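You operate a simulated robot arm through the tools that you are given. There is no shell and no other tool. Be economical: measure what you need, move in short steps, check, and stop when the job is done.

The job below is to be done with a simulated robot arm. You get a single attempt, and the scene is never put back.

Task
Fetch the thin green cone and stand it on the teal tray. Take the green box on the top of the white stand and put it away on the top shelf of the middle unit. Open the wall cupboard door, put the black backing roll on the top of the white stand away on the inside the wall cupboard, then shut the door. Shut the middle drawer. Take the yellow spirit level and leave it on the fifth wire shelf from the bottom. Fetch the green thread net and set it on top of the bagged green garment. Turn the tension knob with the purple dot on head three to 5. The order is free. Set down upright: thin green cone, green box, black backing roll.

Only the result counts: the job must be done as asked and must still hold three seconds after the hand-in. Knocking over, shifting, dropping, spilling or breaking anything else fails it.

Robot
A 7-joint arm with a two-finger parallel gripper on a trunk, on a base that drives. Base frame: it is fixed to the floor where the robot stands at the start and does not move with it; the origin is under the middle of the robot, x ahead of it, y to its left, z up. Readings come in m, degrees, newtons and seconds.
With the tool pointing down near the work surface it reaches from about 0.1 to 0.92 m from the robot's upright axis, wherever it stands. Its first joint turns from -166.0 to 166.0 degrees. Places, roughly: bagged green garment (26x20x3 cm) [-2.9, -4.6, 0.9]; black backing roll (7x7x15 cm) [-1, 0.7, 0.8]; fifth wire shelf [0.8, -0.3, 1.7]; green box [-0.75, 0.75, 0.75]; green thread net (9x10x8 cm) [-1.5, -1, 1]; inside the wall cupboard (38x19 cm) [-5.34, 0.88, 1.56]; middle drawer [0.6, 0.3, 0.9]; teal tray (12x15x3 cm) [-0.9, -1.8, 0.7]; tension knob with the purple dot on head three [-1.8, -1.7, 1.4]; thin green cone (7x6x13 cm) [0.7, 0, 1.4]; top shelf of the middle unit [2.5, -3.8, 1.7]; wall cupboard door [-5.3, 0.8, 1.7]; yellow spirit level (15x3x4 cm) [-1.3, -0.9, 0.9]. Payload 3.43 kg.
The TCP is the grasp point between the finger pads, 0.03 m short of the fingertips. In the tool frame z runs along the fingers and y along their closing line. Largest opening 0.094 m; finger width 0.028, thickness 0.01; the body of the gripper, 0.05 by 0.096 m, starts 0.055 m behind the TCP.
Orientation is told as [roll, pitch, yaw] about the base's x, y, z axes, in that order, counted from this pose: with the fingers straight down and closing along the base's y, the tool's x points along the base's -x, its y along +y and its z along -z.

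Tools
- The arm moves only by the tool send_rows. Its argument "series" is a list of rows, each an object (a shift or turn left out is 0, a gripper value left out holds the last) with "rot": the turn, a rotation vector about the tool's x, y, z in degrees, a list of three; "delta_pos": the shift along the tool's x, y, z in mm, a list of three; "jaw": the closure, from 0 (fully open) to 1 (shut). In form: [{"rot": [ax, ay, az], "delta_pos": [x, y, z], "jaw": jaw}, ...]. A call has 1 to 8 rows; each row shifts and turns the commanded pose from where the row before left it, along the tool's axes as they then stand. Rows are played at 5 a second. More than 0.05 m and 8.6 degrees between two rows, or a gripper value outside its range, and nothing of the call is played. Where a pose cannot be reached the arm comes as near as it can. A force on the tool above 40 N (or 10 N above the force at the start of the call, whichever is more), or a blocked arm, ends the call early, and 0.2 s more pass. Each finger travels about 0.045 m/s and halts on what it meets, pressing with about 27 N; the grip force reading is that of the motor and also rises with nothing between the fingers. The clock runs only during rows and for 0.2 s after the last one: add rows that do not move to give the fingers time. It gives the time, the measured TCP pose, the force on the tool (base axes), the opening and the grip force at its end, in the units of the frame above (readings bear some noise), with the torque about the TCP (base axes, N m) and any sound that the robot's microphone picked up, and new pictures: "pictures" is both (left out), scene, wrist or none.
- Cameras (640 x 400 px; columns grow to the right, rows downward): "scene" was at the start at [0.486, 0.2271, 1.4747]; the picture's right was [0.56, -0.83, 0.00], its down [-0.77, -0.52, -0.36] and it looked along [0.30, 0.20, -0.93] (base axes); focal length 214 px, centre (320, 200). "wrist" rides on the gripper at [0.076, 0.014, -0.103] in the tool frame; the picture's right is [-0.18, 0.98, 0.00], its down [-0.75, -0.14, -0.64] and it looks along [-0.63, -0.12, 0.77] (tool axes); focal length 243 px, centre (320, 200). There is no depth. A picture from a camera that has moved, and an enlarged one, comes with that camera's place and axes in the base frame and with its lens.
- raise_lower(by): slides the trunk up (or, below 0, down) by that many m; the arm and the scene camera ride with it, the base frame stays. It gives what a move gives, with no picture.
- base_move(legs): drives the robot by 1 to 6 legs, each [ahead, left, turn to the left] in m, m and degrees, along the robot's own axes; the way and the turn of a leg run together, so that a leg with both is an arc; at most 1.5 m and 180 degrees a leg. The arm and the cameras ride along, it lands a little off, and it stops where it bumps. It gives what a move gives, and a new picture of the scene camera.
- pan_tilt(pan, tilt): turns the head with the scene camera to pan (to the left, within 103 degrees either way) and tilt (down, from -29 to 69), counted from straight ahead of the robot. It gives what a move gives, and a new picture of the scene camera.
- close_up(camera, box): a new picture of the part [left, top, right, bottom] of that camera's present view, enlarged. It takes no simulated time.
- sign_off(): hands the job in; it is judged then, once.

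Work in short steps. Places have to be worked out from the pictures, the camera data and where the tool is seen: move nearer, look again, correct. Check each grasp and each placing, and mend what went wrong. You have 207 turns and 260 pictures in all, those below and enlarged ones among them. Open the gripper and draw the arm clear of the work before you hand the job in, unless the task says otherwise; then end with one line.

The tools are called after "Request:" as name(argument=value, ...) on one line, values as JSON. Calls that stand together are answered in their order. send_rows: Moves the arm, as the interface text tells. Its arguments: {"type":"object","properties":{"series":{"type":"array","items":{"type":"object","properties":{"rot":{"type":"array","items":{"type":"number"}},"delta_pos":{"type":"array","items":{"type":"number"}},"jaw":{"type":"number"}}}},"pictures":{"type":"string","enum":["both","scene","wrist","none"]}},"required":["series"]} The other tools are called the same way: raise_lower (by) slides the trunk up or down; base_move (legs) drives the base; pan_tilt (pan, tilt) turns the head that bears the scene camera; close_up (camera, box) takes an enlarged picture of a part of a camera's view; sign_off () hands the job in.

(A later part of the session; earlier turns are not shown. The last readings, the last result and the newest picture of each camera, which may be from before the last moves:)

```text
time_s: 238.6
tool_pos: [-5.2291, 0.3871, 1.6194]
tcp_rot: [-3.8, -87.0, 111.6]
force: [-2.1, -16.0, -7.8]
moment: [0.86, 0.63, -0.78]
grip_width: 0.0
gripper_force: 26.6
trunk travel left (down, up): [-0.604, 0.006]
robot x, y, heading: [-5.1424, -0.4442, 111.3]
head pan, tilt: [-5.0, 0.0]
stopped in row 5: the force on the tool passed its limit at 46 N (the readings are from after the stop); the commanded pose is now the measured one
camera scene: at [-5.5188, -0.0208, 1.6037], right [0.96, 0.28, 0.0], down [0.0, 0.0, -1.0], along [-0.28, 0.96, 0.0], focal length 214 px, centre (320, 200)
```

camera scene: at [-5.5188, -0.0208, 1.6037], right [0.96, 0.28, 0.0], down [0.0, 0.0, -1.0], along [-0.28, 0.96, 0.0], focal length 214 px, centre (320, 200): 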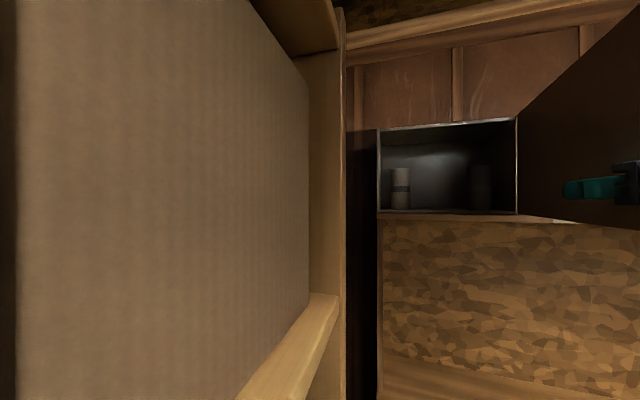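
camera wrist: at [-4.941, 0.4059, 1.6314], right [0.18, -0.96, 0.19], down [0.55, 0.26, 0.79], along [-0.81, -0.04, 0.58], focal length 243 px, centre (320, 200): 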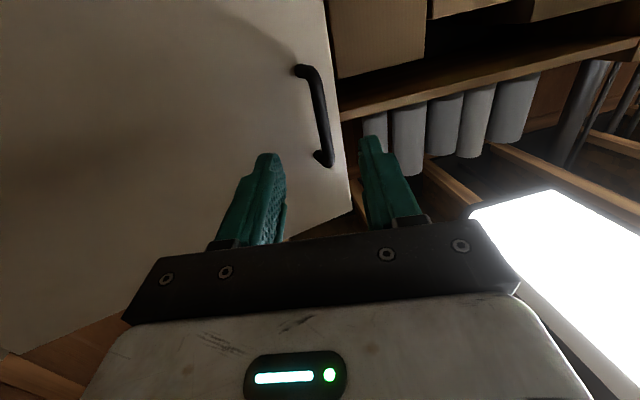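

It keeps opening but the hand body rubs the door edge. I back off a little, yaw the tool about 30° so only the fingers touch, and push on.

Request:
send_rows(series=[{"delta_pos": [0, 15, -20]}, {"rot": [8, 0, 0.5]}, {"rot": [8, 0, 0.5]}, {"rot": [8, 0, 0.5]}, {"rot": [8, 0, 0.5], "delta_pos": [0, 0, 15]}, {"delta_pos": [0, -15, 15]}, {"delta_pos": [0, -12, 0]}, {"delta_pos": [0, -12, 0]}], pictures="none")

Request:
send_rows(series=[{"delta_pos": [0, -12, 0]}, {"delta_pos": [0, -12, 0]}, {"delta_pos": [0, -12, 0]}, {"delta_pos": [0, -12, 0]}, {"delta_pos": [0, -12, 0]}, {"delta_pos": [0, -12, 0]}, {"delta_pos": [0, -12, 0]}], pictures="scene")

```text
time_s: 240.3
tool_pos: [-5.1918, 0.3872, 1.6189]
tcp_rot: [3.4, -87.0, 72.4]
force: [0.4, 0.4, 0.8]
moment: [0.0, 0.01, 0.04]
grip_width: 0.0
gripper_force: 26.9
trunk travel left (down, up): [-0.604, 0.006]
robot x, y, heading: [-5.1493, -0.4462, 111.7]
head pan, tilt: [-5.0, 0.0]
```

```text
time_s: 241.9
tool_pos: [-5.1127, 0.3642, 1.6178]
tcp_rot: [3.3, -87.0, 72.5]
force: [0.8, -0.2, 0.0]
moment: [-0.02, 0.01, 0.0]
grip_width: 0.0
gripper_force: 27.0
trunk travel left (down, up): [-0.604, 0.006]
robot x, y, heading: [-5.1516, -0.4468, 111.5]
head pan, tilt: [-5.0, 0.0]
camera scene: at [-5.5183, -0.0193, 1.6035], right [0.96, 0.28, 0.0], down [0.0, 0.0, -1.0], along [-0.28, 0.96, 0.0], focal length 214 px, centre (320, 200)
```

scene: 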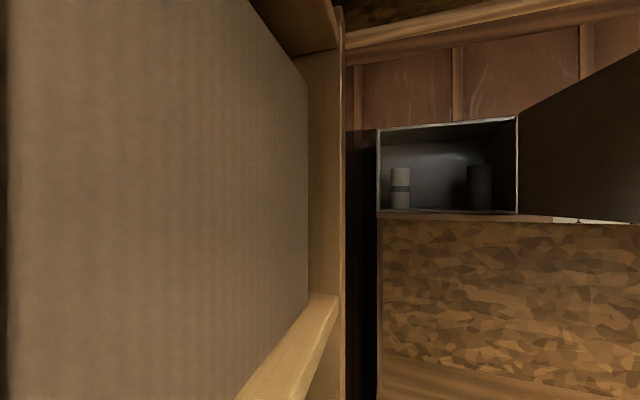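

No resistance now; the door has swung past 90°. I push it a bit further.

Request:
send_rows(series=[{"delta_pos": [0, -15, 6]}, {"delta_pos": [0, -15, 6]}, {"delta_pos": [0, -15, 6]}, {"delta_pos": [0, -15, 6]}, {"delta_pos": [0, -15, 6]}, {"delta_pos": [0, -15, 6]}], pictures="none")

Request:
base_move(legs=[[-0.4, 0, 0]])

```text
time_s: 243.0
tool_pos: [-5.057, 0.3724, 1.6172]
tcp_rot: [-3.9, -86.9, 80.7]
force: [-11.1, -14.4, -4.8]
moment: [0.03, -0.03, 0.05]
grip_width: 0.0001
gripper_force: 27.3
trunk travel left (down, up): [-0.604, 0.006]
robot x, y, heading: [-5.1506, -0.4492, 111.6]
head pan, tilt: [-5.0, 0.0]
stopped in row 5: the force on the tool passed its limit at 51 N (the readings are from after the stop); the commanded pose is now the measured one
```

```text
time_s: 244.1
tool_pos: [-5.0458, 0.3298, 1.6141]
tcp_rot: [-9.5, -86.6, 87.4]
force: [-0.6, -0.8, 1.6]
moment: [0.01, -0.02, 0.01]
grip_width: 0.0
gripper_force: 26.9
trunk travel left (down, up): [-0.604, 0.006]
robot x, y, heading: [-5.1283, -0.4956, 111.5]
head pan, tilt: [-5.0, 0.0]
stopped in leg 1: the force on the tool passed its limit at 44 N (the readings are from after the stop); the commanded pose is now the measured one
camera scene: at [-5.5034, -0.0696, 1.6036], right [0.96, 0.29, 0.0], down [0.0, 0.0, -1.0], along [-0.29, 0.96, 0.0], focal length 214 px, centre (320, 200)
```

scene: 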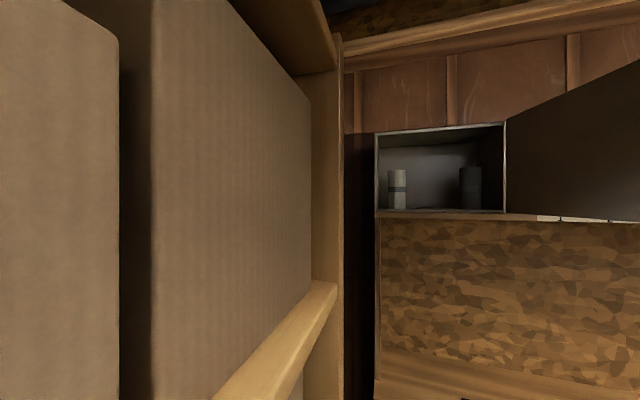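

The door is well open (~105°). I move the fingers off it and back the base away.

Request:
send_rows(series=[{"delta_pos": [0, 20, -10]}, {"delta_pos": [0, 25, -15]}, {}], pictures="none")

Request:
base_move(legs=[[-0.45, 0, 0]])

```text
time_s: 244.9
tool_pos: [-5.0954, 0.3159, 1.6163]
tcp_rot: [-9.4, -86.6, 87.3]
force: [0.3, -0.2, -0.7]
moment: [-0.01, 0.0, 0.0]
grip_width: 0.0001
gripper_force: 26.7
trunk travel left (down, up): [-0.604, 0.006]
robot x, y, heading: [-5.126, -0.4941, 112.2]
head pan, tilt: [-5.0, 0.0]
```

```text
time_s: 247.6
tool_pos: [-4.9298, -0.0985, 1.6163]
tcp_rot: [-9.6, -86.6, 87.6]
force: [0.0, -0.7, -0.1]
moment: [0.02, 0.01, 0.01]
grip_width: 0.0001
gripper_force: 26.8
trunk travel left (down, up): [-0.604, 0.006]
robot x, y, heading: [-4.9646, -0.9106, 111.8]
head pan, tilt: [-5.0, 0.0]
camera scene: at [-5.3375, -0.4847, 1.6035], right [0.96, 0.29, 0.0], down [0.0, 0.0, -1.0], along [-0.29, 0.96, 0.0], focal length 214 px, centre (320, 200)
```

scene: 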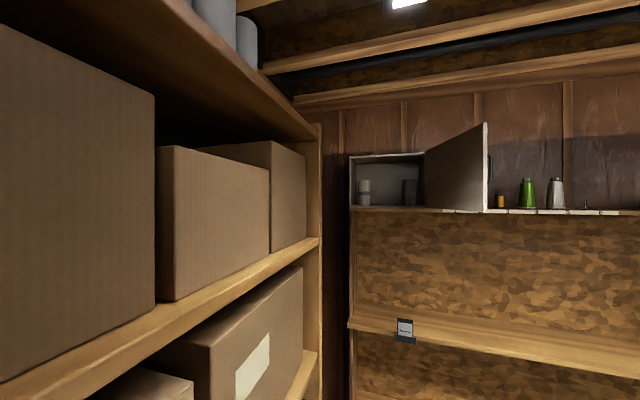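

The door stands open. Next I fetch from the east side: I fold the arm and drive back along the corridor towards the machine's north shelf.

Request:
send_rows(series=[{"delta_pos": [48, 0, -8]}, {"delta_pos": [48, 0, -8]}, {"delta_pos": [48, 0, -8]}, {"delta_pos": [48, 0, -8]}, {"delta_pos": [48, 0, -8]}, {"delta_pos": [48, 0, -8]}, {"delta_pos": [48, 0, -8]}, {"delta_pos": [48, 0, -8], "jaw": 0}], pictures="none")

Request:
base_move(legs=[[0, 0, -111.8], [0, 0.9, 0], [1.5, 0, 0], [1.4, 0, 0]])

Request:
pan_tilt(pan=-35, tilt=35)

```text
time_s: 249.4
tool_pos: [-4.9399, -0.1459, 1.4017]
tcp_rot: [-9.4, -86.6, 87.6]
force: [0.5, 0.1, 0.3]
moment: [0.01, -0.01, 0.0]
grip_width: 0.0325
gripper_force: 0.1
out of reach, approached as far as the arm can: row 5, 6, 7, 8
trunk travel left (down, up): [-0.604, 0.006]
robot x, y, heading: [-4.9632, -0.9113, 111.9]
head pan, tilt: [-5.0, 0.0]
```

```text
time_s: 253.6
tool_pos: [-4.1824, -1.0025, 1.4018]
tcp_rot: [-8.6, -86.5, -6.1]
force: [-0.1, -1.1, 0.3]
moment: [-0.04, 0.01, -0.01]
grip_width: 0.0938
gripper_force: 0.1
trunk travel left (down, up): [-0.604, 0.006]
robot x, y, heading: [-4.9459, -0.9418, 19.6]
head pan, tilt: [-5.0, 0.0]
stopped in leg 1: the robot was blocked; the commanded pose is now the measured one
camera scene: at [-4.5054, -0.5916, 1.603], right [0.25, -0.97, 0.0], down [0.0, 0.0, -1.0], along [0.97, 0.25, 0.0], focal length 214 px, centre (320, 200)
```

scene: 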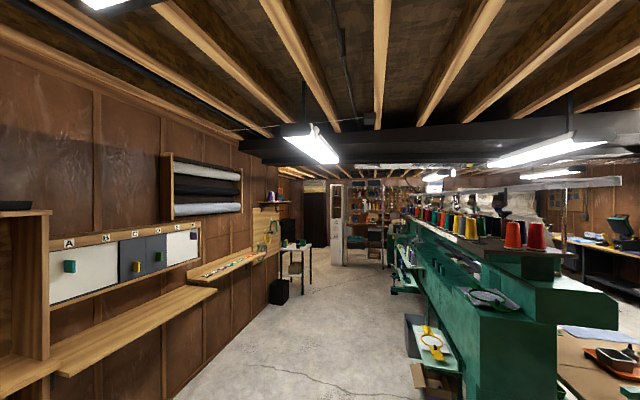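

```text
time_s: 254.6
tool_pos: [-4.1824, -1.0048, 1.4008]
tcp_rot: [-8.3, -86.4, -6.5]
force: [0.8, 0.6, 0.3]
moment: [-0.01, -0.01, 0.02]
grip_width: 0.094
gripper_force: 0.1
trunk travel left (down, up): [-0.604, 0.006]
robot x, y, heading: [-4.947, -0.9417, 19.2]
head pan, tilt: [-35.0, 35.0]
camera scene: at [-4.5075, -0.6387, 1.5464], right [-0.27, -0.96, 0.0], down [-0.55, 0.16, -0.82], along [0.79, -0.22, -0.58], focal length 214 px, centre (320, 200)
```

scene: 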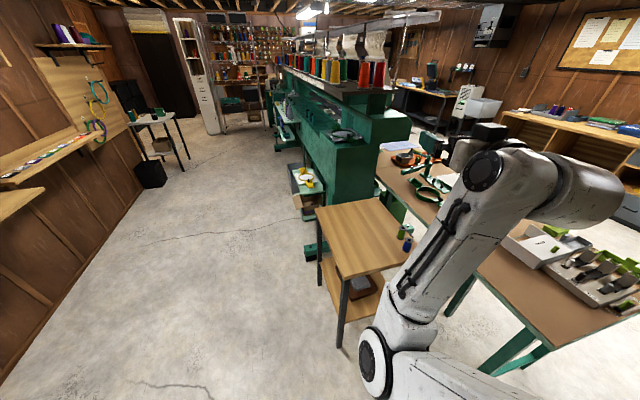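

The turn was blocked at heading 19° (rear near the locker). I move diagonally out to the corridor centre first, finish the turn and drive east.

Request:
base_move(legs=[[0.6, 0.8, 0], [0, 0, -19], [1.4, 0, 0], [1.2, 0, 0]])

Request:
pan_tilt(pan=-35, tilt=35)

```text
time_s: 273.2
tool_pos: [-1.3263, -0.1976, 1.403]
tcp_rot: [-9.5, -86.5, -23.6]
force: [-0.6, 0.6, 0.4]
moment: [0.02, 0.0, 0.01]
grip_width: 0.094
gripper_force: 0.1
trunk travel left (down, up): [-0.604, 0.006]
robot x, y, heading: [-2.028, 0.0996, 0.8]
head pan, tilt: [-35.0, 35.0]
camera scene: at [-1.52, 0.2513, 1.5474], right [-0.56, -0.83, 0.0], down [-0.47, 0.32, -0.82], along [0.68, -0.46, -0.57], focal length 214 px, centre (320, 200)
```

scene: 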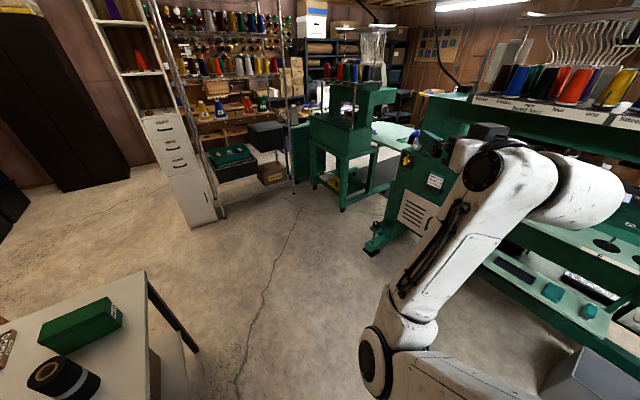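

```text
time_s: 273.8
tool_pos: [-1.3256, -0.1968, 1.4021]
tcp_rot: [-9.5, -86.6, -23.6]
force: [-0.3, 1.1, -0.2]
moment: [0.03, 0.02, -0.01]
grip_width: 0.094
gripper_force: 0.0
trunk travel left (down, up): [-0.604, 0.006]
robot x, y, heading: [-2.0265, 0.0962, 0.9]
head pan, tilt: [-35.0, 35.0]
camera scene: at [-1.52, 0.2513, 1.5474], right [-0.56, -0.83, 0.0], down [-0.47, 0.32, -0.82], along [0.68, -0.46, -0.57], focal length 214 px, centre (320, 200)
```

scene: 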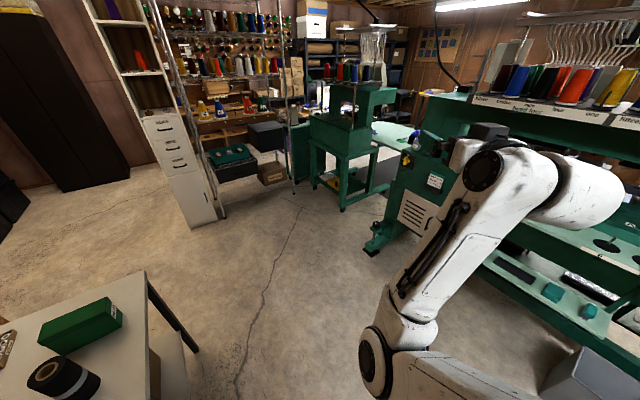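

I look right at the north shelf for the level and net.

Request:
pan_tilt(pan=-75, tilt=40)

Request:
close_up(camera="scene", box=[60, 60, 400, 260])

```text
time_s: 274.8
tool_pos: [-1.3253, -0.1975, 1.4023]
tcp_rot: [-9.6, -86.7, -23.6]
force: [0.4, 0.0, 0.2]
moment: [0.0, -0.02, 0.02]
grip_width: 0.0939
gripper_force: 0.1
trunk travel left (down, up): [-0.604, 0.006]
robot x, y, heading: [-2.028, 0.0998, 0.9]
head pan, tilt: [-75.0, 40.0]
camera scene: at [-1.5696, 0.219, 1.5398], right [-0.96, -0.27, 0.0], down [-0.18, 0.62, -0.77], along [0.21, -0.74, -0.64], focal length 214 px, centre (320, 200)
```

scene: 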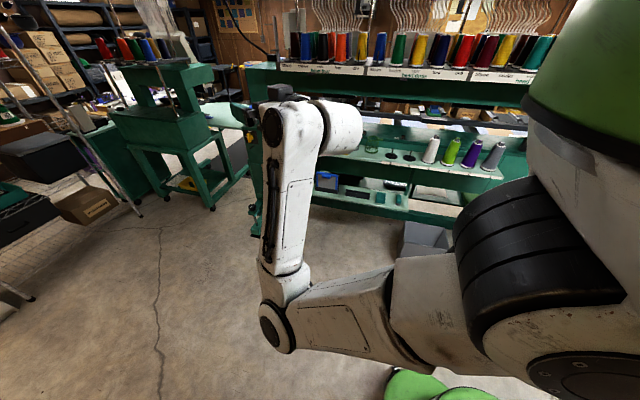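

```text
1.88 times, centred on (230, 160) of scene
camera zoom: at [-1.5696, 0.219, 1.5398], right [-0.96, -0.27, 0.0], down [-0.18, 0.62, -0.77], along [0.21, -0.74, -0.64], focal length 404 px, centre (489, 275)
```

zoom: 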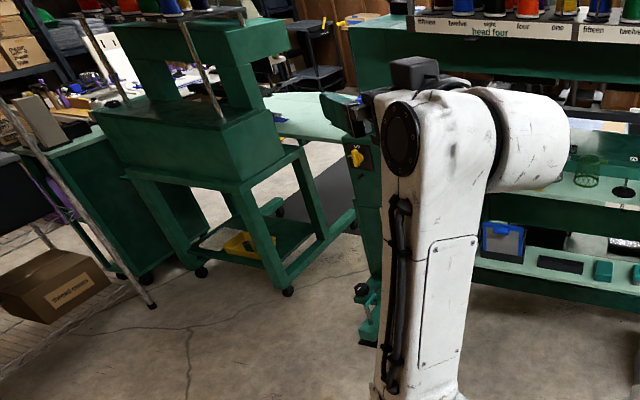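

The arm blocks that view. Being close to the stand, I take the black roll first: I drive in front of it, facing north.

Request:
base_move(legs=[[1.0, -0.3, 0], [0, 0, 89]])

Request:
send_rows(series=[{"rot": [-8.2, 0, -0.5]}, {"rot": [-8.2, 0, -0.5]}, {"rot": [-8.2, 0, -0.5]}, {"rot": [-8.2, 0, -0.5]}, {"delta_pos": [0, 48, 0]}, {"delta_pos": [0, 48, 0]}, {"delta_pos": [0, 48, 0]}, {"delta_pos": [0, 48, 0]}], pictures="none")

Request:
pan_tilt(pan=5, tilt=45)

```text
time_s: 283.9
tool_pos: [-0.7363, 0.5245, 1.4035]
tcp_rot: [-9.5, -86.7, 66.3]
force: [-0.4, -0.3, -0.3]
moment: [0.01, 0.02, 0.01]
grip_width: 0.094
gripper_force: 0.0
trunk travel left (down, up): [-0.604, 0.006]
robot x, y, heading: [-1.0367, -0.1766, 90.8]
head pan, tilt: [-75.0, 40.0]
camera scene: at [-1.1561, 0.285, 1.5398], right [0.27, -0.96, 0.0], down [-0.62, -0.17, -0.77], along [0.74, 0.21, -0.64], focal length 214 px, centre (320, 200)
```

scene: 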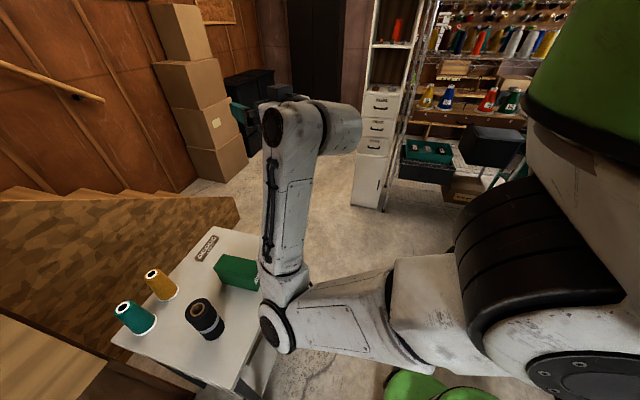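

```text
time_s: 285.8
tool_pos: [-0.8948, 0.5803, 1.3901]
tcp_rot: [-15.2, -84.1, 104.9]
force: [-0.7, 1.0, 3.4]
moment: [-0.27, 0.0, -0.05]
grip_width: 0.094
gripper_force: 0.0
out of reach, approached as far as the arm can: row 5, 6, 7
trunk travel left (down, up): [-0.604, 0.006]
robot x, y, heading: [-1.0353, -0.1771, 90.6]
head pan, tilt: [-75.0, 40.0]
```

```text
time_s: 287.3
tool_pos: [-0.8924, 0.5801, 1.3875]
tcp_rot: [-17.5, -83.8, 107.0]
force: [-0.3, -0.2, -0.1]
moment: [0.01, -0.01, 0.01]
grip_width: 0.0946
gripper_force: 0.0
trunk travel left (down, up): [-0.604, 0.006]
robot x, y, heading: [-1.0362, -0.1762, 90.8]
head pan, tilt: [5.0, 45.0]
camera scene: at [-1.2461, 0.343, 1.5325], right [1.0, 0.1, 0.0], down [0.07, -0.7, -0.71], along [-0.07, 0.7, -0.71], focal length 214 px, centre (320, 200)
```

scene: 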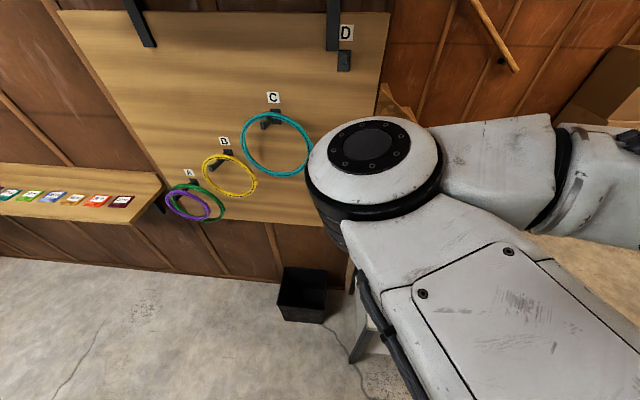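

The roll stands at about (-0.985, 0.70), z 0.745–0.895; the stand's south edge is y≈0.55. I back up, lower the arm and pitch the fingers 25° down so the wrist stays clear of the stand.

Request:
base_move(legs=[[-0.3, 0, 0]])

Request:
send_rows(series=[{"delta_pos": [45, 0, 0]}, {"delta_pos": [45, 0, 0]}, {"delta_pos": [45, 0, 0]}, {"delta_pos": [45, 0, 0]}, {"rot": [5, 7, 0], "delta_pos": [40, 0, 0]}, {"rot": [5, 6, 0], "delta_pos": [40, 0, 0]}, {"rot": [5, 6, 0]}, {}], pictures="none")

Request:
pan_tilt(pan=0, tilt=35)

```text
time_s: 289.3
tool_pos: [-0.8862, 0.2775, 1.4007]
tcp_rot: [-8.5, -86.3, 97.9]
force: [0.7, 0.0, -0.1]
moment: [-0.02, 0.01, -0.06]
grip_width: 0.094
gripper_force: 0.1
trunk travel left (down, up): [-0.604, 0.006]
robot x, y, heading: [-1.0336, -0.4833, 90.3]
head pan, tilt: [5.0, 45.0]
camera scene: at [-1.2402, 0.0412, 1.5325], right [1.0, 0.09, 0.0], down [0.07, -0.7, -0.71], along [-0.07, 0.7, -0.71], focal length 214 px, centre (320, 200)
```

scene: 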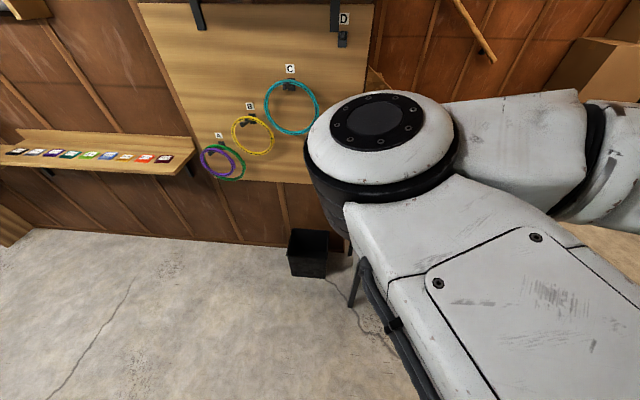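

```text
time_s: 291.1
tool_pos: [-0.8827, 0.2558, 1.1435]
tcp_rot: [-10.4, -67.6, 84.4]
force: [0.1, -0.2, 0.3]
moment: [-0.01, -0.01, -0.03]
grip_width: 0.094
gripper_force: 0.1
trunk travel left (down, up): [-0.604, 0.006]
robot x, y, heading: [-1.0337, -0.4803, 90.4]
head pan, tilt: [5.0, 45.0]
```

```text
time_s: 291.9
tool_pos: [-0.8839, 0.2548, 1.1429]
tcp_rot: [-10.5, -67.5, 84.5]
force: [-0.1, -0.8, -0.5]
moment: [-0.01, -0.03, 0.0]
grip_width: 0.094
gripper_force: 0.0
trunk travel left (down, up): [-0.604, 0.006]
robot x, y, heading: [-1.0372, -0.4825, 90.2]
head pan, tilt: [0.0, 35.0]
camera scene: at [-1.2332, 0.0483, 1.5473], right [1.0, 0.01, 0.0], down [0.0, -0.57, -0.82], along [-0.01, 0.82, -0.57], focal length 214 px, centre (320, 200)
```

scene: 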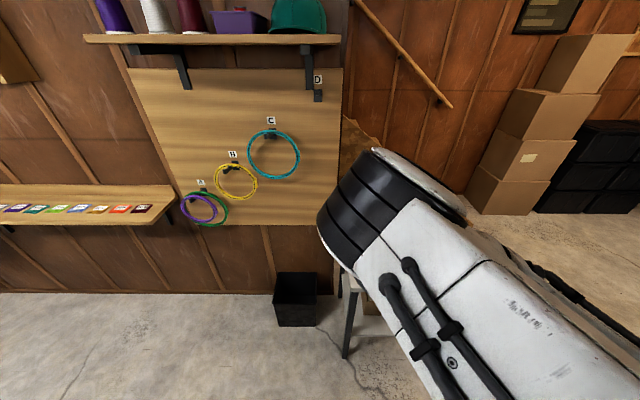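

I correct the tool yaw and levelling (about +15° yaw, +4° roll), lower the trunk 0.2 m, and look through the wrist camera.

Request:
send_rows(series=[{"rot": [-7, -0.5, -2.8]}, {"rot": [-7, -0.5, -2.8]}, {"rot": [0, 0, 4.3], "delta_pos": [0, 45, 0]}, {"delta_pos": [0, 45, 0]}, {}], pictures="none")

Request:
raise_lower(by=-0.2)

Request:
send_rows(series=[{}], pictures="wrist")

```text
time_s: 293.1
tool_pos: [-0.9715, 0.2574, 1.1411]
tcp_rot: [0.3, -68.0, 88.0]
force: [0.3, 0.5, -0.5]
moment: [-0.01, 0.02, -0.05]
grip_width: 0.094
gripper_force: 0.1
trunk travel left (down, up): [-0.604, 0.006]
robot x, y, heading: [-1.0345, -0.4793, 90.3]
head pan, tilt: [0.0, 35.0]
```

```text
time_s: 295.2
tool_pos: [-0.9736, 0.258, 0.9407]
tcp_rot: [0.3, -67.8, 88.0]
force: [0.8, -0.8, -0.1]
moment: [-0.02, 0.0, -0.02]
grip_width: 0.094
gripper_force: 0.0
trunk travel left (down, up): [-0.404, 0.206]
robot x, y, heading: [-1.0339, -0.4801, 90.4]
head pan, tilt: [0.0, 35.0]
```

```text
time_s: 295.6
tool_pos: [-0.9723, 0.2577, 0.9407]
tcp_rot: [0.3, -67.8, 88.0]
force: [-0.6, 0.2, 0.0]
moment: [0.02, -0.03, 0.01]
grip_width: 0.094
gripper_force: 0.0
trunk travel left (down, up): [-0.404, 0.206]
robot x, y, heading: [-1.0304, -0.4768, 90.0]
head pan, tilt: [0.0, 35.0]
camera wrist: at [-0.9903, 0.1351, 0.908], right [-0.98, 0.1, 0.17], down [0.13, -0.31, 0.94], along [0.15, 0.94, 0.29], focal length 243 px, centre (320, 200)
```

wrist: 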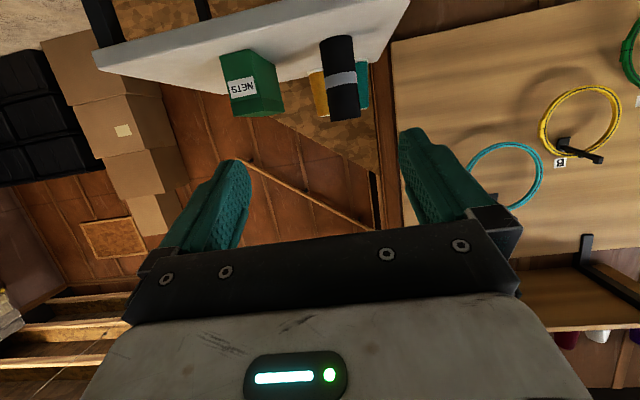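

The roll is at (-0.992, 0.70), with the NETS box to its right. I drive 0.28 m ahead, then align and look again.

Request:
base_move(legs=[[0.28, 0, 0]])

Request:
send_rows(series=[{"delta_pos": [30, 18, 0]}, {"delta_pos": [8, 0, 30]}, {}], pictures="wrist")

```text
time_s: 297.6
tool_pos: [-0.9722, 0.5393, 0.9418]
tcp_rot: [0.1, -67.8, 88.0]
force: [0.2, 0.3, 0.9]
moment: [-0.02, -0.01, 0.0]
grip_width: 0.094
gripper_force: 0.1
trunk travel left (down, up): [-0.404, 0.206]
robot x, y, heading: [-1.0397, -0.1977, 90.2]
head pan, tilt: [0.0, 35.0]
camera scene: at [-1.2338, 0.3294, 1.3474], right [1.0, 0.0, 0.0], down [0.0, -0.57, -0.82], along [0.0, 0.82, -0.57], focal length 214 px, centre (320, 200)
```

scene: 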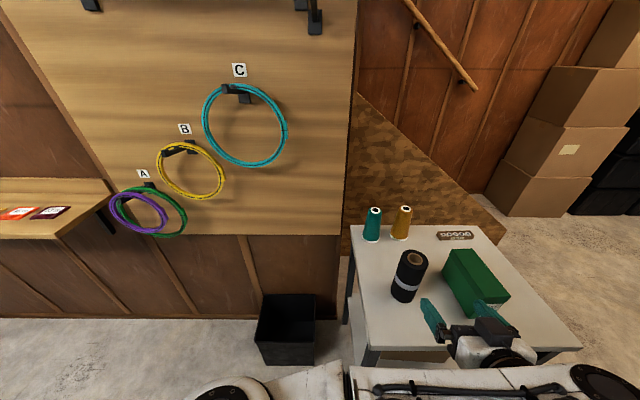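

```text
time_s: 298.4
tool_pos: [-0.9905, 0.5548, 0.8922]
tcp_rot: [0.3, -67.9, 87.7]
force: [-0.1, 0.7, -0.5]
moment: [0.0, -0.01, -0.02]
grip_width: 0.0937
gripper_force: 0.0
trunk travel left (down, up): [-0.404, 0.206]
robot x, y, heading: [-1.0336, -0.2017, 90.1]
head pan, tilt: [0.0, 35.0]
camera wrist: at [-1.0083, 0.4318, 0.8605], right [-0.98, 0.1, 0.17], down [0.13, -0.32, 0.94], along [0.15, 0.94, 0.3], focal length 243 px, centre (320, 200)
```

wrist: 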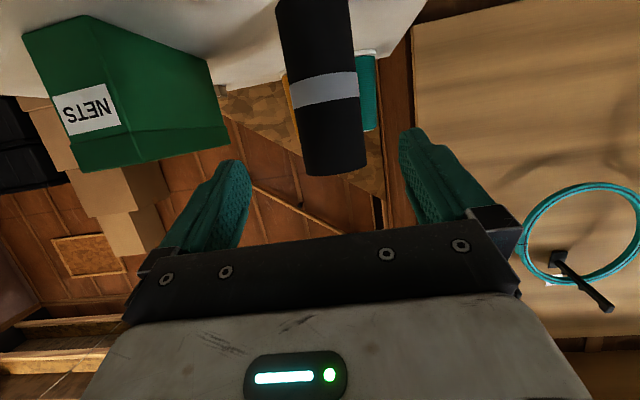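

Aligned: 156 mm straight along the fingers to the roll's axis. I advance and close.

Request:
send_rows(series=[{"delta_pos": [0, 2, 39]}, {"delta_pos": [0, 2, 39]}, {"delta_pos": [0, 2, 39]}, {"delta_pos": [0, 1, 36]}, {"jaw": 1}, {}, {}, {}], pictures="scene")

```text
time_s: 300.2
tool_pos: [-0.992, 0.6939, 0.836]
tcp_rot: [0.3, -67.8, 87.9]
force: [1.5, 1.0, 1.5]
moment: [0.13, -0.04, 0.01]
grip_width: 0.07
gripper_force: 27.1
trunk travel left (down, up): [-0.404, 0.206]
robot x, y, heading: [-1.0327, -0.1984, 90.5]
head pan, tilt: [0.0, 35.0]
camera scene: at [-1.2338, 0.3296, 1.3473], right [1.0, 0.0, 0.0], down [0.0, -0.57, -0.82], along [0.0, 0.82, -0.57], focal length 214 px, centre (320, 200)
```

scene: 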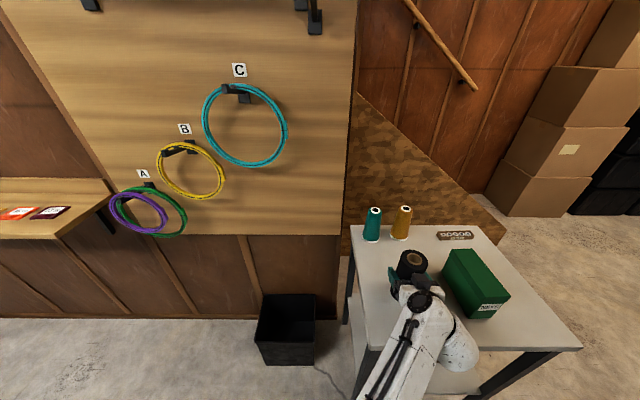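

The roll is gripped (70 mm). I lift it with the trunk, back away and fold the arm in.

Request:
raise_lower(by=0.2)

Request:
base_move(legs=[[-0.2, 0, 0]])

Request:
send_rows(series=[{"delta_pos": [15.7, 0, -38.5]}, {"delta_pos": [15.7, 0, -38.5]}, {"delta_pos": [15.7, 0, -38.5]}, {"delta_pos": [15.7, 0, -38.5]}, {"delta_pos": [15.7, 0, -38.5]}, {}], pictures="wrist")

```text
time_s: 302.4
tool_pos: [-0.9922, 0.6949, 1.0356]
tcp_rot: [0.3, -67.8, 87.8]
force: [0.0, -0.5, -2.5]
moment: [0.01, 0.0, 0.0]
grip_width: 0.0701
gripper_force: 27.0
trunk travel left (down, up): [-0.604, 0.006]
robot x, y, heading: [-1.0361, -0.1978, 90.4]
head pan, tilt: [0.0, 35.0]
```

```text
time_s: 304.0
tool_pos: [-0.9904, 0.4928, 1.0352]
tcp_rot: [0.3, -67.8, 87.8]
force: [-0.5, 0.3, -2.8]
moment: [0.06, -0.01, 0.01]
grip_width: 0.07
gripper_force: 26.6
trunk travel left (down, up): [-0.604, 0.006]
robot x, y, heading: [-1.0391, -0.4002, 90.3]
head pan, tilt: [0.0, 35.0]
camera scene: at [-1.2327, 0.1272, 1.5473], right [1.0, 0.0, 0.0], down [0.0, -0.57, -0.82], along [0.0, 0.82, -0.57], focal length 214 px, centre (320, 200)
```

scene: 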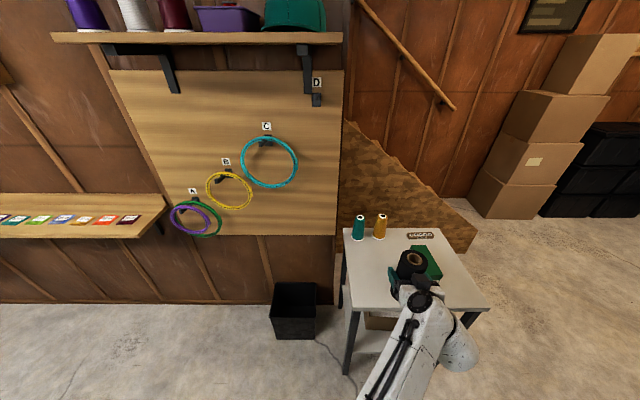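

```text
time_s: 305.4
tool_pos: [-0.996, 0.2835, 1.0367]
tcp_rot: [0.2, -67.9, 88.0]
force: [-0.1, -0.1, -2.5]
moment: [0.02, 0.0, -0.01]
grip_width: 0.0698
gripper_force: 26.8
trunk travel left (down, up): [-0.604, 0.006]
robot x, y, heading: [-1.0336, -0.4029, 90.4]
head pan, tilt: [0.0, 35.0]
camera wrist: at [-1.0157, 0.1612, 1.0033], right [-0.98, 0.1, 0.17], down [0.13, -0.31, 0.94], along [0.15, 0.94, 0.29], focal length 243 px, centre (320, 200)
```

wrist: 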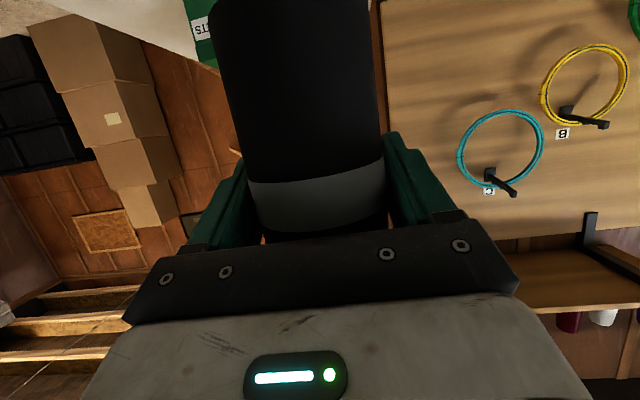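

The roll is lifted clear. I drive west to the cupboard area and turn to face it.

Request:
base_move(legs=[[0, 0, 89.7], [1.5, -0.25, 0], [1.5, 0, 0], [0, 0, -90], [0, 0.9, 0]])

Request:
pan_tilt(pan=10, tilt=5)

```text
refused: leg 2 is longer than a leg can be; nothing moved
```

```text
time_s: 306.3
tool_pos: [-0.9965, 0.2851, 1.0353]
tcp_rot: [0.3, -67.8, 87.8]
force: [0.3, 0.7, -2.7]
moment: [0.0, 0.03, 0.01]
grip_width: 0.07
gripper_force: 27.1
trunk travel left (down, up): [-0.604, 0.006]
robot x, y, heading: [-1.0319, -0.4037, 90.0]
head pan, tilt: [10.0, 5.0]
camera scene: at [-1.2487, 0.1293, 1.5954], right [0.98, 0.18, 0.0], down [0.02, -0.09, -1.0], along [-0.18, 0.98, -0.09], focal length 214 px, centre (320, 200)
```

scene: 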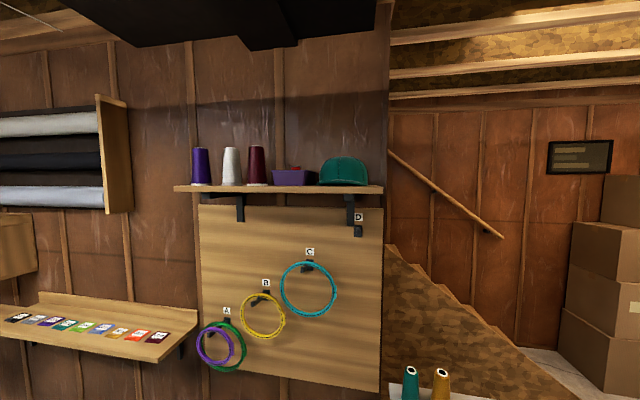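

The leg was too long; I shorten it.

Request:
base_move(legs=[[0, 0, 90], [1.45, -0.25, 0], [1.5, 0, 0], [0, 0, -90], [0, 0.9, 0]])

```text
time_s: 332.9
tool_pos: [-4.8942, 0.4921, 1.0355]
tcp_rot: [0.3, -67.8, 88.4]
force: [-0.3, -0.1, -3.1]
moment: [0.02, -0.01, 0.01]
grip_width: 0.0698
gripper_force: 27.4
trunk travel left (down, up): [-0.604, 0.006]
robot x, y, heading: [-4.9235, -0.1944, 90.8]
head pan, tilt: [10.0, 5.0]
camera scene: at [-5.1449, 0.3354, 1.5955], right [0.98, 0.18, 0.0], down [0.02, -0.09, -1.0], along [-0.18, 0.98, -0.09], focal length 214 px, centre (320, 200)
```

scene: 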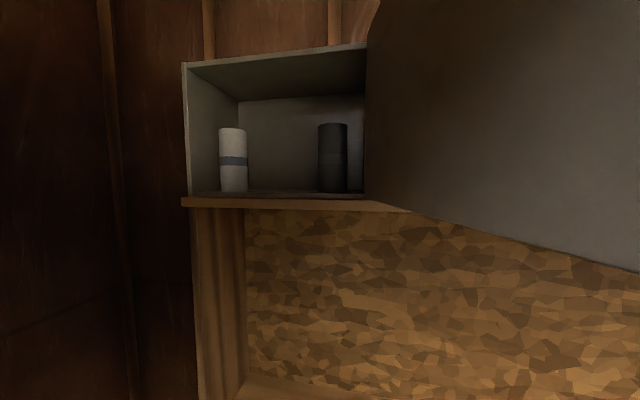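

From two views: pale roll at (-5.457, 0.826), dark roll at (-5.206, 0.836), floor z≈1.573. The free spot is x≈-5.33. I reposition the base for a straight approach and extend/raise the arm.

Request:
base_move(legs=[[-0.19, 0.2, 0], [0, 0, 9]])

Request:
send_rows(series=[{"delta_pos": [-39, 0, 16.5]}, {"delta_pos": [-39, 0, 16.5]}, {"delta_pos": [-39, 0, 16.5]}, {"delta_pos": [-39, 0, 16.5]}, {"delta_pos": [-39, 0, 16.5]}, {"delta_pos": [-39, 0, 16.5]}, {"delta_pos": [-39, 0, 16.5]}, {"delta_pos": [-39, 0, 16.5]}], pictures="none")

Request:
send_rows(series=[{"delta_pos": [-43, 0, -14]}, {"delta_pos": [-43, 0, -14]}, {"delta_pos": [-43, 0, -14]}, {"delta_pos": [-43, 0, -14]}, {"delta_pos": [-43, 0, -14]}, {"delta_pos": [-43, 0, -14]}, {"delta_pos": [-43, 0, -14]}, {"delta_pos": [-43, 0, -14]}], pictures="scene")

```text
time_s: 335.5
tool_pos: [-5.2019, 0.2931, 1.0361]
tcp_rot: [0.3, -67.8, 97.6]
force: [-0.2, -0.1, -3.9]
moment: [-0.02, 0.0, 0.02]
grip_width: 0.0699
gripper_force: 26.9
trunk travel left (down, up): [-0.604, 0.006]
robot x, y, heading: [-5.124, -0.389, 100.0]
head pan, tilt: [10.0, 5.0]
camera scene: at [-5.4251, 0.0985, 1.5955], right [0.94, 0.34, 0.0], down [0.03, -0.08, -1.0], along [-0.34, 0.94, -0.09], focal length 214 px, centre (320, 200)
```

scene: 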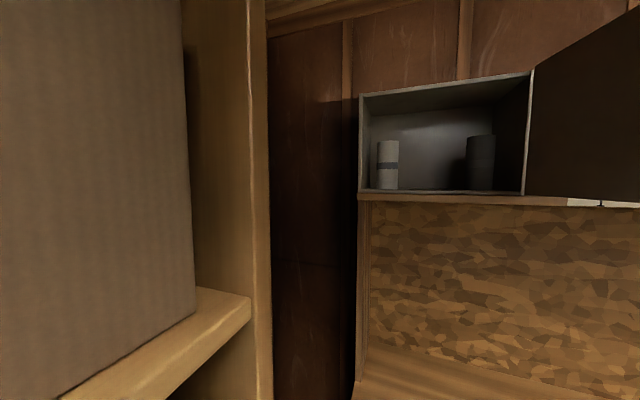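

```text
time_s: 337.3
tool_pos: [-5.2339, 0.5309, 1.2736]
tcp_rot: [0.1, -67.7, 97.5]
force: [0.6, 0.7, -3.6]
moment: [-0.03, 0.03, -0.01]
grip_width: 0.0702
gripper_force: 27.6
trunk travel left (down, up): [-0.604, 0.006]
robot x, y, heading: [-5.1242, -0.3925, 99.7]
head pan, tilt: [10.0, 5.0]
```

```text
time_s: 339.1
tool_pos: [-5.2365, 0.5571, 1.635]
tcp_rot: [0.4, -67.7, 97.5]
force: [0.5, 0.3, -2.4]
moment: [0.01, -0.02, 0.0]
grip_width: 0.0699
gripper_force: 26.7
trunk travel left (down, up): [-0.604, 0.006]
robot x, y, heading: [-5.124, -0.3919, 99.9]
head pan, tilt: [10.0, 5.0]
camera scene: at [-5.4251, 0.0985, 1.5954], right [0.94, 0.34, 0.0], down [0.03, -0.08, -1.0], along [-0.34, 0.94, -0.09], focal length 214 px, centre (320, 200)
```

scene: 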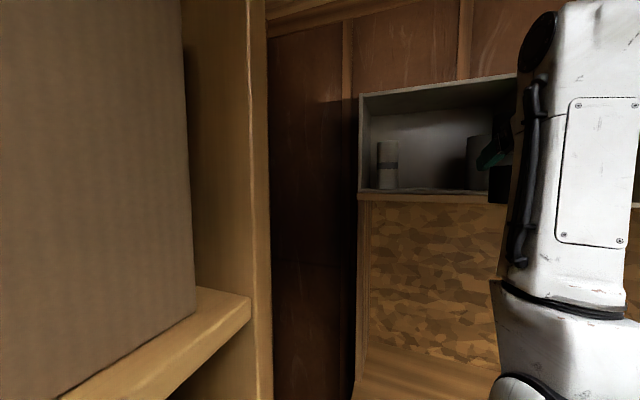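

I raise another 6 cm, shift left 4.5 cm, and drive ahead partway, then check.

Request:
send_rows(series=[{"delta_pos": [-28, 0, -10]}, {"delta_pos": [-28, 0, -10]}, {"delta_pos": [0, 23, 0]}, {"delta_pos": [0, 23, 0]}, {}], pictures="none")

Request:
base_move(legs=[[0.14, 0, 0]])

Request:
pan_tilt(pan=-5, tilt=0)

Request:
send_rows(series=[{}], pictures="wrist")

```text
time_s: 340.3
tool_pos: [-5.2824, 0.5531, 1.6937]
tcp_rot: [0.2, -67.7, 97.5]
force: [-0.1, 0.4, -2.7]
moment: [-0.02, -0.04, -0.01]
grip_width: 0.0702
gripper_force: 27.2
trunk travel left (down, up): [-0.604, 0.006]
robot x, y, heading: [-5.1215, -0.3908, 99.8]
head pan, tilt: [10.0, 5.0]
```

```text
time_s: 341.6
tool_pos: [-5.3047, 0.6936, 1.6937]
tcp_rot: [0.2, -67.7, 97.3]
force: [0.9, -0.1, -3.6]
moment: [0.05, -0.03, -0.05]
grip_width: 0.0701
gripper_force: 26.8
trunk travel left (down, up): [-0.604, 0.006]
robot x, y, heading: [-5.1489, -0.2489, 99.6]
head pan, tilt: [10.0, 5.0]
camera scene: at [-5.4483, 0.2394, 1.5953], right [0.94, 0.34, 0.0], down [0.03, -0.08, -1.0], along [-0.34, 0.94, -0.09], focal length 214 px, centre (320, 200)
```

scene: 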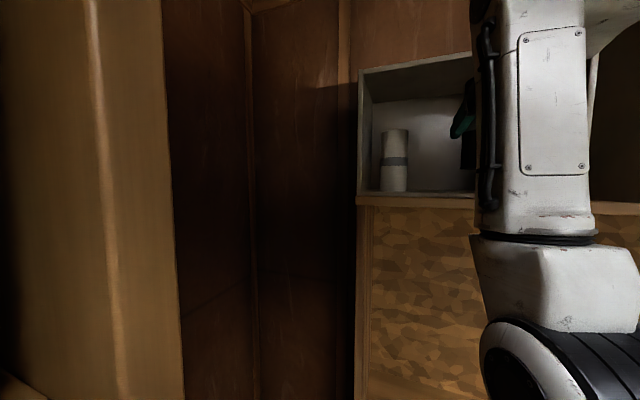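

```text
time_s: 342.4
tool_pos: [-5.3055, 0.6936, 1.6926]
tcp_rot: [0.2, -67.8, 97.4]
force: [0.2, -0.3, -2.1]
moment: [0.01, 0.01, 0.0]
grip_width: 0.0703
gripper_force: 26.8
trunk travel left (down, up): [-0.604, 0.006]
robot x, y, heading: [-5.149, -0.2516, 99.6]
head pan, tilt: [-5.0, 0.0]
camera scene: at [-5.4247, 0.2424, 1.6034], right [1.0, 0.08, 0.0], down [0.0, 0.0, -1.0], along [-0.08, 1.0, 0.0], focal length 214 px, centre (320, 200)
```

scene: 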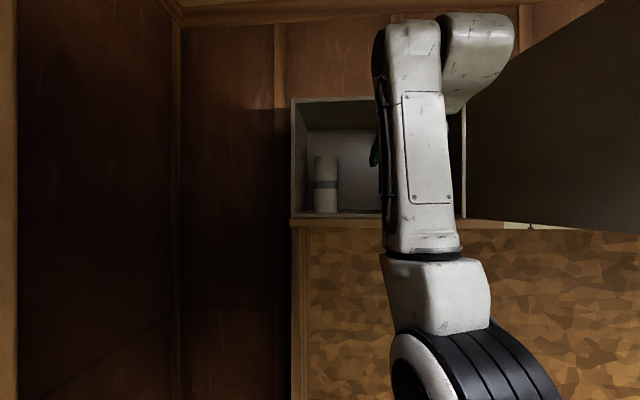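

```text
time_s: 342.8
tool_pos: [-5.3048, 0.6937, 1.6936]
tcp_rot: [0.2, -67.9, 97.4]
force: [-0.5, 0.5, -1.7]
moment: [0.02, 0.0, -0.04]
grip_width: 0.07
gripper_force: 27.3
trunk travel left (down, up): [-0.604, 0.006]
robot x, y, heading: [-5.1513, -0.2518, 99.6]
head pan, tilt: [-5.0, 0.0]
camera wrist: at [-5.3029, 0.5698, 1.6613], right [-0.98, -0.06, 0.17], down [0.18, -0.29, 0.94], along [-0.01, 0.96, 0.29], focal length 243 px, centre (320, 200)
```

wrist: 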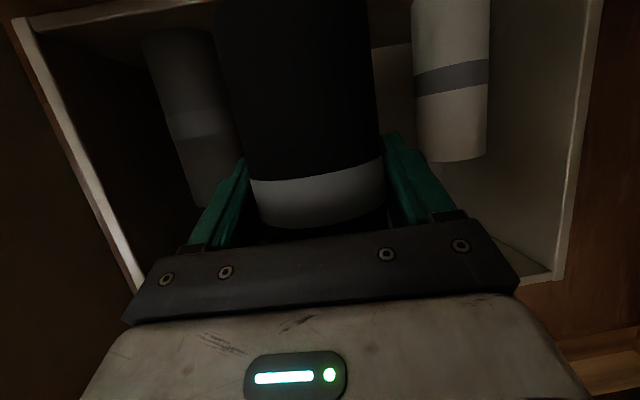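

The view confirms the held roll lines up between the two. I drive the last 14 cm in.

Request:
base_move(legs=[[0.138, 0.008, 0]])

Request:
send_rows(series=[{}], pictures="wrist")

```text
time_s: 344.1
tool_pos: [-5.3397, 0.8295, 1.6927]
tcp_rot: [0.3, -67.7, 97.6]
force: [-0.2, 0.6, -2.7]
moment: [-0.01, 0.0, 0.02]
grip_width: 0.0701
gripper_force: 27.0
trunk travel left (down, up): [-0.604, 0.006]
robot x, y, heading: [-5.1812, -0.1112, 99.7]
head pan, tilt: [-5.0, 0.0]
camera scene: at [-5.458, 0.3778, 1.6033], right [1.0, 0.09, 0.0], down [0.0, 0.0, -1.0], along [-0.09, 1.0, 0.0], focal length 214 px, centre (320, 200)
```

scene: 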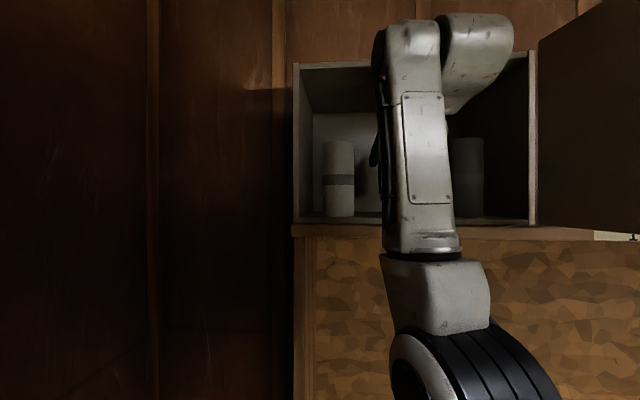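

```text
time_s: 344.5
tool_pos: [-5.3388, 0.8292, 1.6933]
tcp_rot: [0.2, -67.7, 97.6]
force: [0.7, 0.4, -3.0]
moment: [0.01, -0.01, -0.04]
grip_width: 0.0699
gripper_force: 26.9
trunk travel left (down, up): [-0.604, 0.006]
robot x, y, heading: [-5.1789, -0.1156, 99.8]
head pan, tilt: [-5.0, 0.0]
camera wrist: at [-5.3372, 0.7055, 1.6609], right [-0.98, -0.06, 0.17], down [0.18, -0.29, 0.94], along [-0.01, 0.96, 0.29], focal length 243 px, centre (320, 200)
```

wrist: 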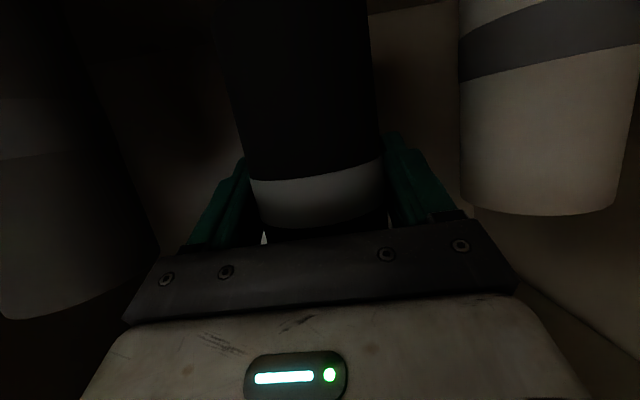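

In position. I lower in small steps until contact.

Request:
send_rows(series=[{"delta_pos": [5.6, 0, 2.3]}, {"delta_pos": [5.6, 0, 2.3]}, {"delta_pos": [5.6, 0, 2.3]}, {"delta_pos": [5.6, 0, 2.3]}, {}], pictures="none")

Request:
send_rows(series=[{"delta_pos": [2.8, 0, 1.1]}, {"delta_pos": [2.8, 0, 1.1]}, {}], pictures="none")

```text
time_s: 345.7
tool_pos: [-5.3388, 0.8287, 1.6701]
tcp_rot: [0.2, -67.7, 97.7]
force: [1.1, 0.4, -3.4]
moment: [0.03, 0.0, 0.02]
grip_width: 0.0699
gripper_force: 26.6
trunk travel left (down, up): [-0.604, 0.006]
robot x, y, heading: [-5.1808, -0.1183, 99.8]
head pan, tilt: [-5.0, 0.0]
```

```text
time_s: 346.5
tool_pos: [-5.3406, 0.8305, 1.663]
tcp_rot: [0.2, -67.7, 97.5]
force: [0.3, -0.2, -3.0]
moment: [0.01, -0.02, -0.01]
grip_width: 0.0695
gripper_force: 27.1
trunk travel left (down, up): [-0.604, 0.006]
robot x, y, heading: [-5.1816, -0.1132, 99.5]
head pan, tilt: [-5.0, 0.0]
```

No contact yet at 1.663; I continue in 3 mm steps.

Request:
send_rows(series=[{"delta_pos": [2.8, 0, 1.1]}, {"delta_pos": [2.8, 0, 1.1]}, {}], pictures="none")

Request:
send_rows(series=[{"delta_pos": [2.8, 0, 1.1]}, {"delta_pos": [2.8, 0, 1.1]}, {}], pictures="none")

```text
time_s: 347.3
tool_pos: [-5.3395, 0.8295, 1.6557]
tcp_rot: [0.3, -67.7, 97.6]
force: [0.1, -0.4, -3.4]
moment: [0.02, 0.05, -0.03]
grip_width: 0.0702
gripper_force: 27.5
trunk travel left (down, up): [-0.604, 0.006]
robot x, y, heading: [-5.1777, -0.1157, 99.8]
head pan, tilt: [-5.0, 0.0]
```

```text
time_s: 348.1
tool_pos: [-5.3391, 0.8292, 1.6506]
tcp_rot: [0.1, -67.7, 97.6]
force: [-0.4, -0.8, -2.6]
moment: [-0.01, 0.02, -0.03]
grip_width: 0.07
gripper_force: 26.9
trunk travel left (down, up): [-0.604, 0.006]
robot x, y, heading: [-5.1802, -0.118, 100.0]
head pan, tilt: [-5.0, 0.0]
```

Request:
send_rows(series=[{"delta_pos": [2.8, 0, 1.1]}, {"delta_pos": [2.8, 0, 1.1]}, {}], pictures="none")

Request:
send_rows(series=[{"delta_pos": [2.8, 0, 1.1]}, {"delta_pos": [2.8, 0, 1.1]}, {}], pictures="none")

```text
time_s: 348.9
tool_pos: [-5.3403, 0.8295, 1.6467]
tcp_rot: [0.3, -68.0, 97.5]
force: [-1.9, 3.4, 8.2]
moment: [-0.07, 0.21, -0.08]
grip_width: 0.07
gripper_force: 26.7
trunk travel left (down, up): [-0.604, 0.006]
robot x, y, heading: [-5.1798, -0.1194, 100.1]
head pan, tilt: [-5.0, 0.0]
```

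```text
time_s: 349.7
tool_pos: [-5.3403, 0.8267, 1.6416]
tcp_rot: [0.2, -67.9, 97.5]
force: [-0.9, 1.7, 26.8]
moment: [0.04, 0.05, -0.21]
grip_width: 0.0701
gripper_force: 26.9
trunk travel left (down, up): [-0.604, 0.006]
robot x, y, heading: [-5.1815, -0.1114, 99.9]
head pan, tilt: [-5.0, 0.0]
```

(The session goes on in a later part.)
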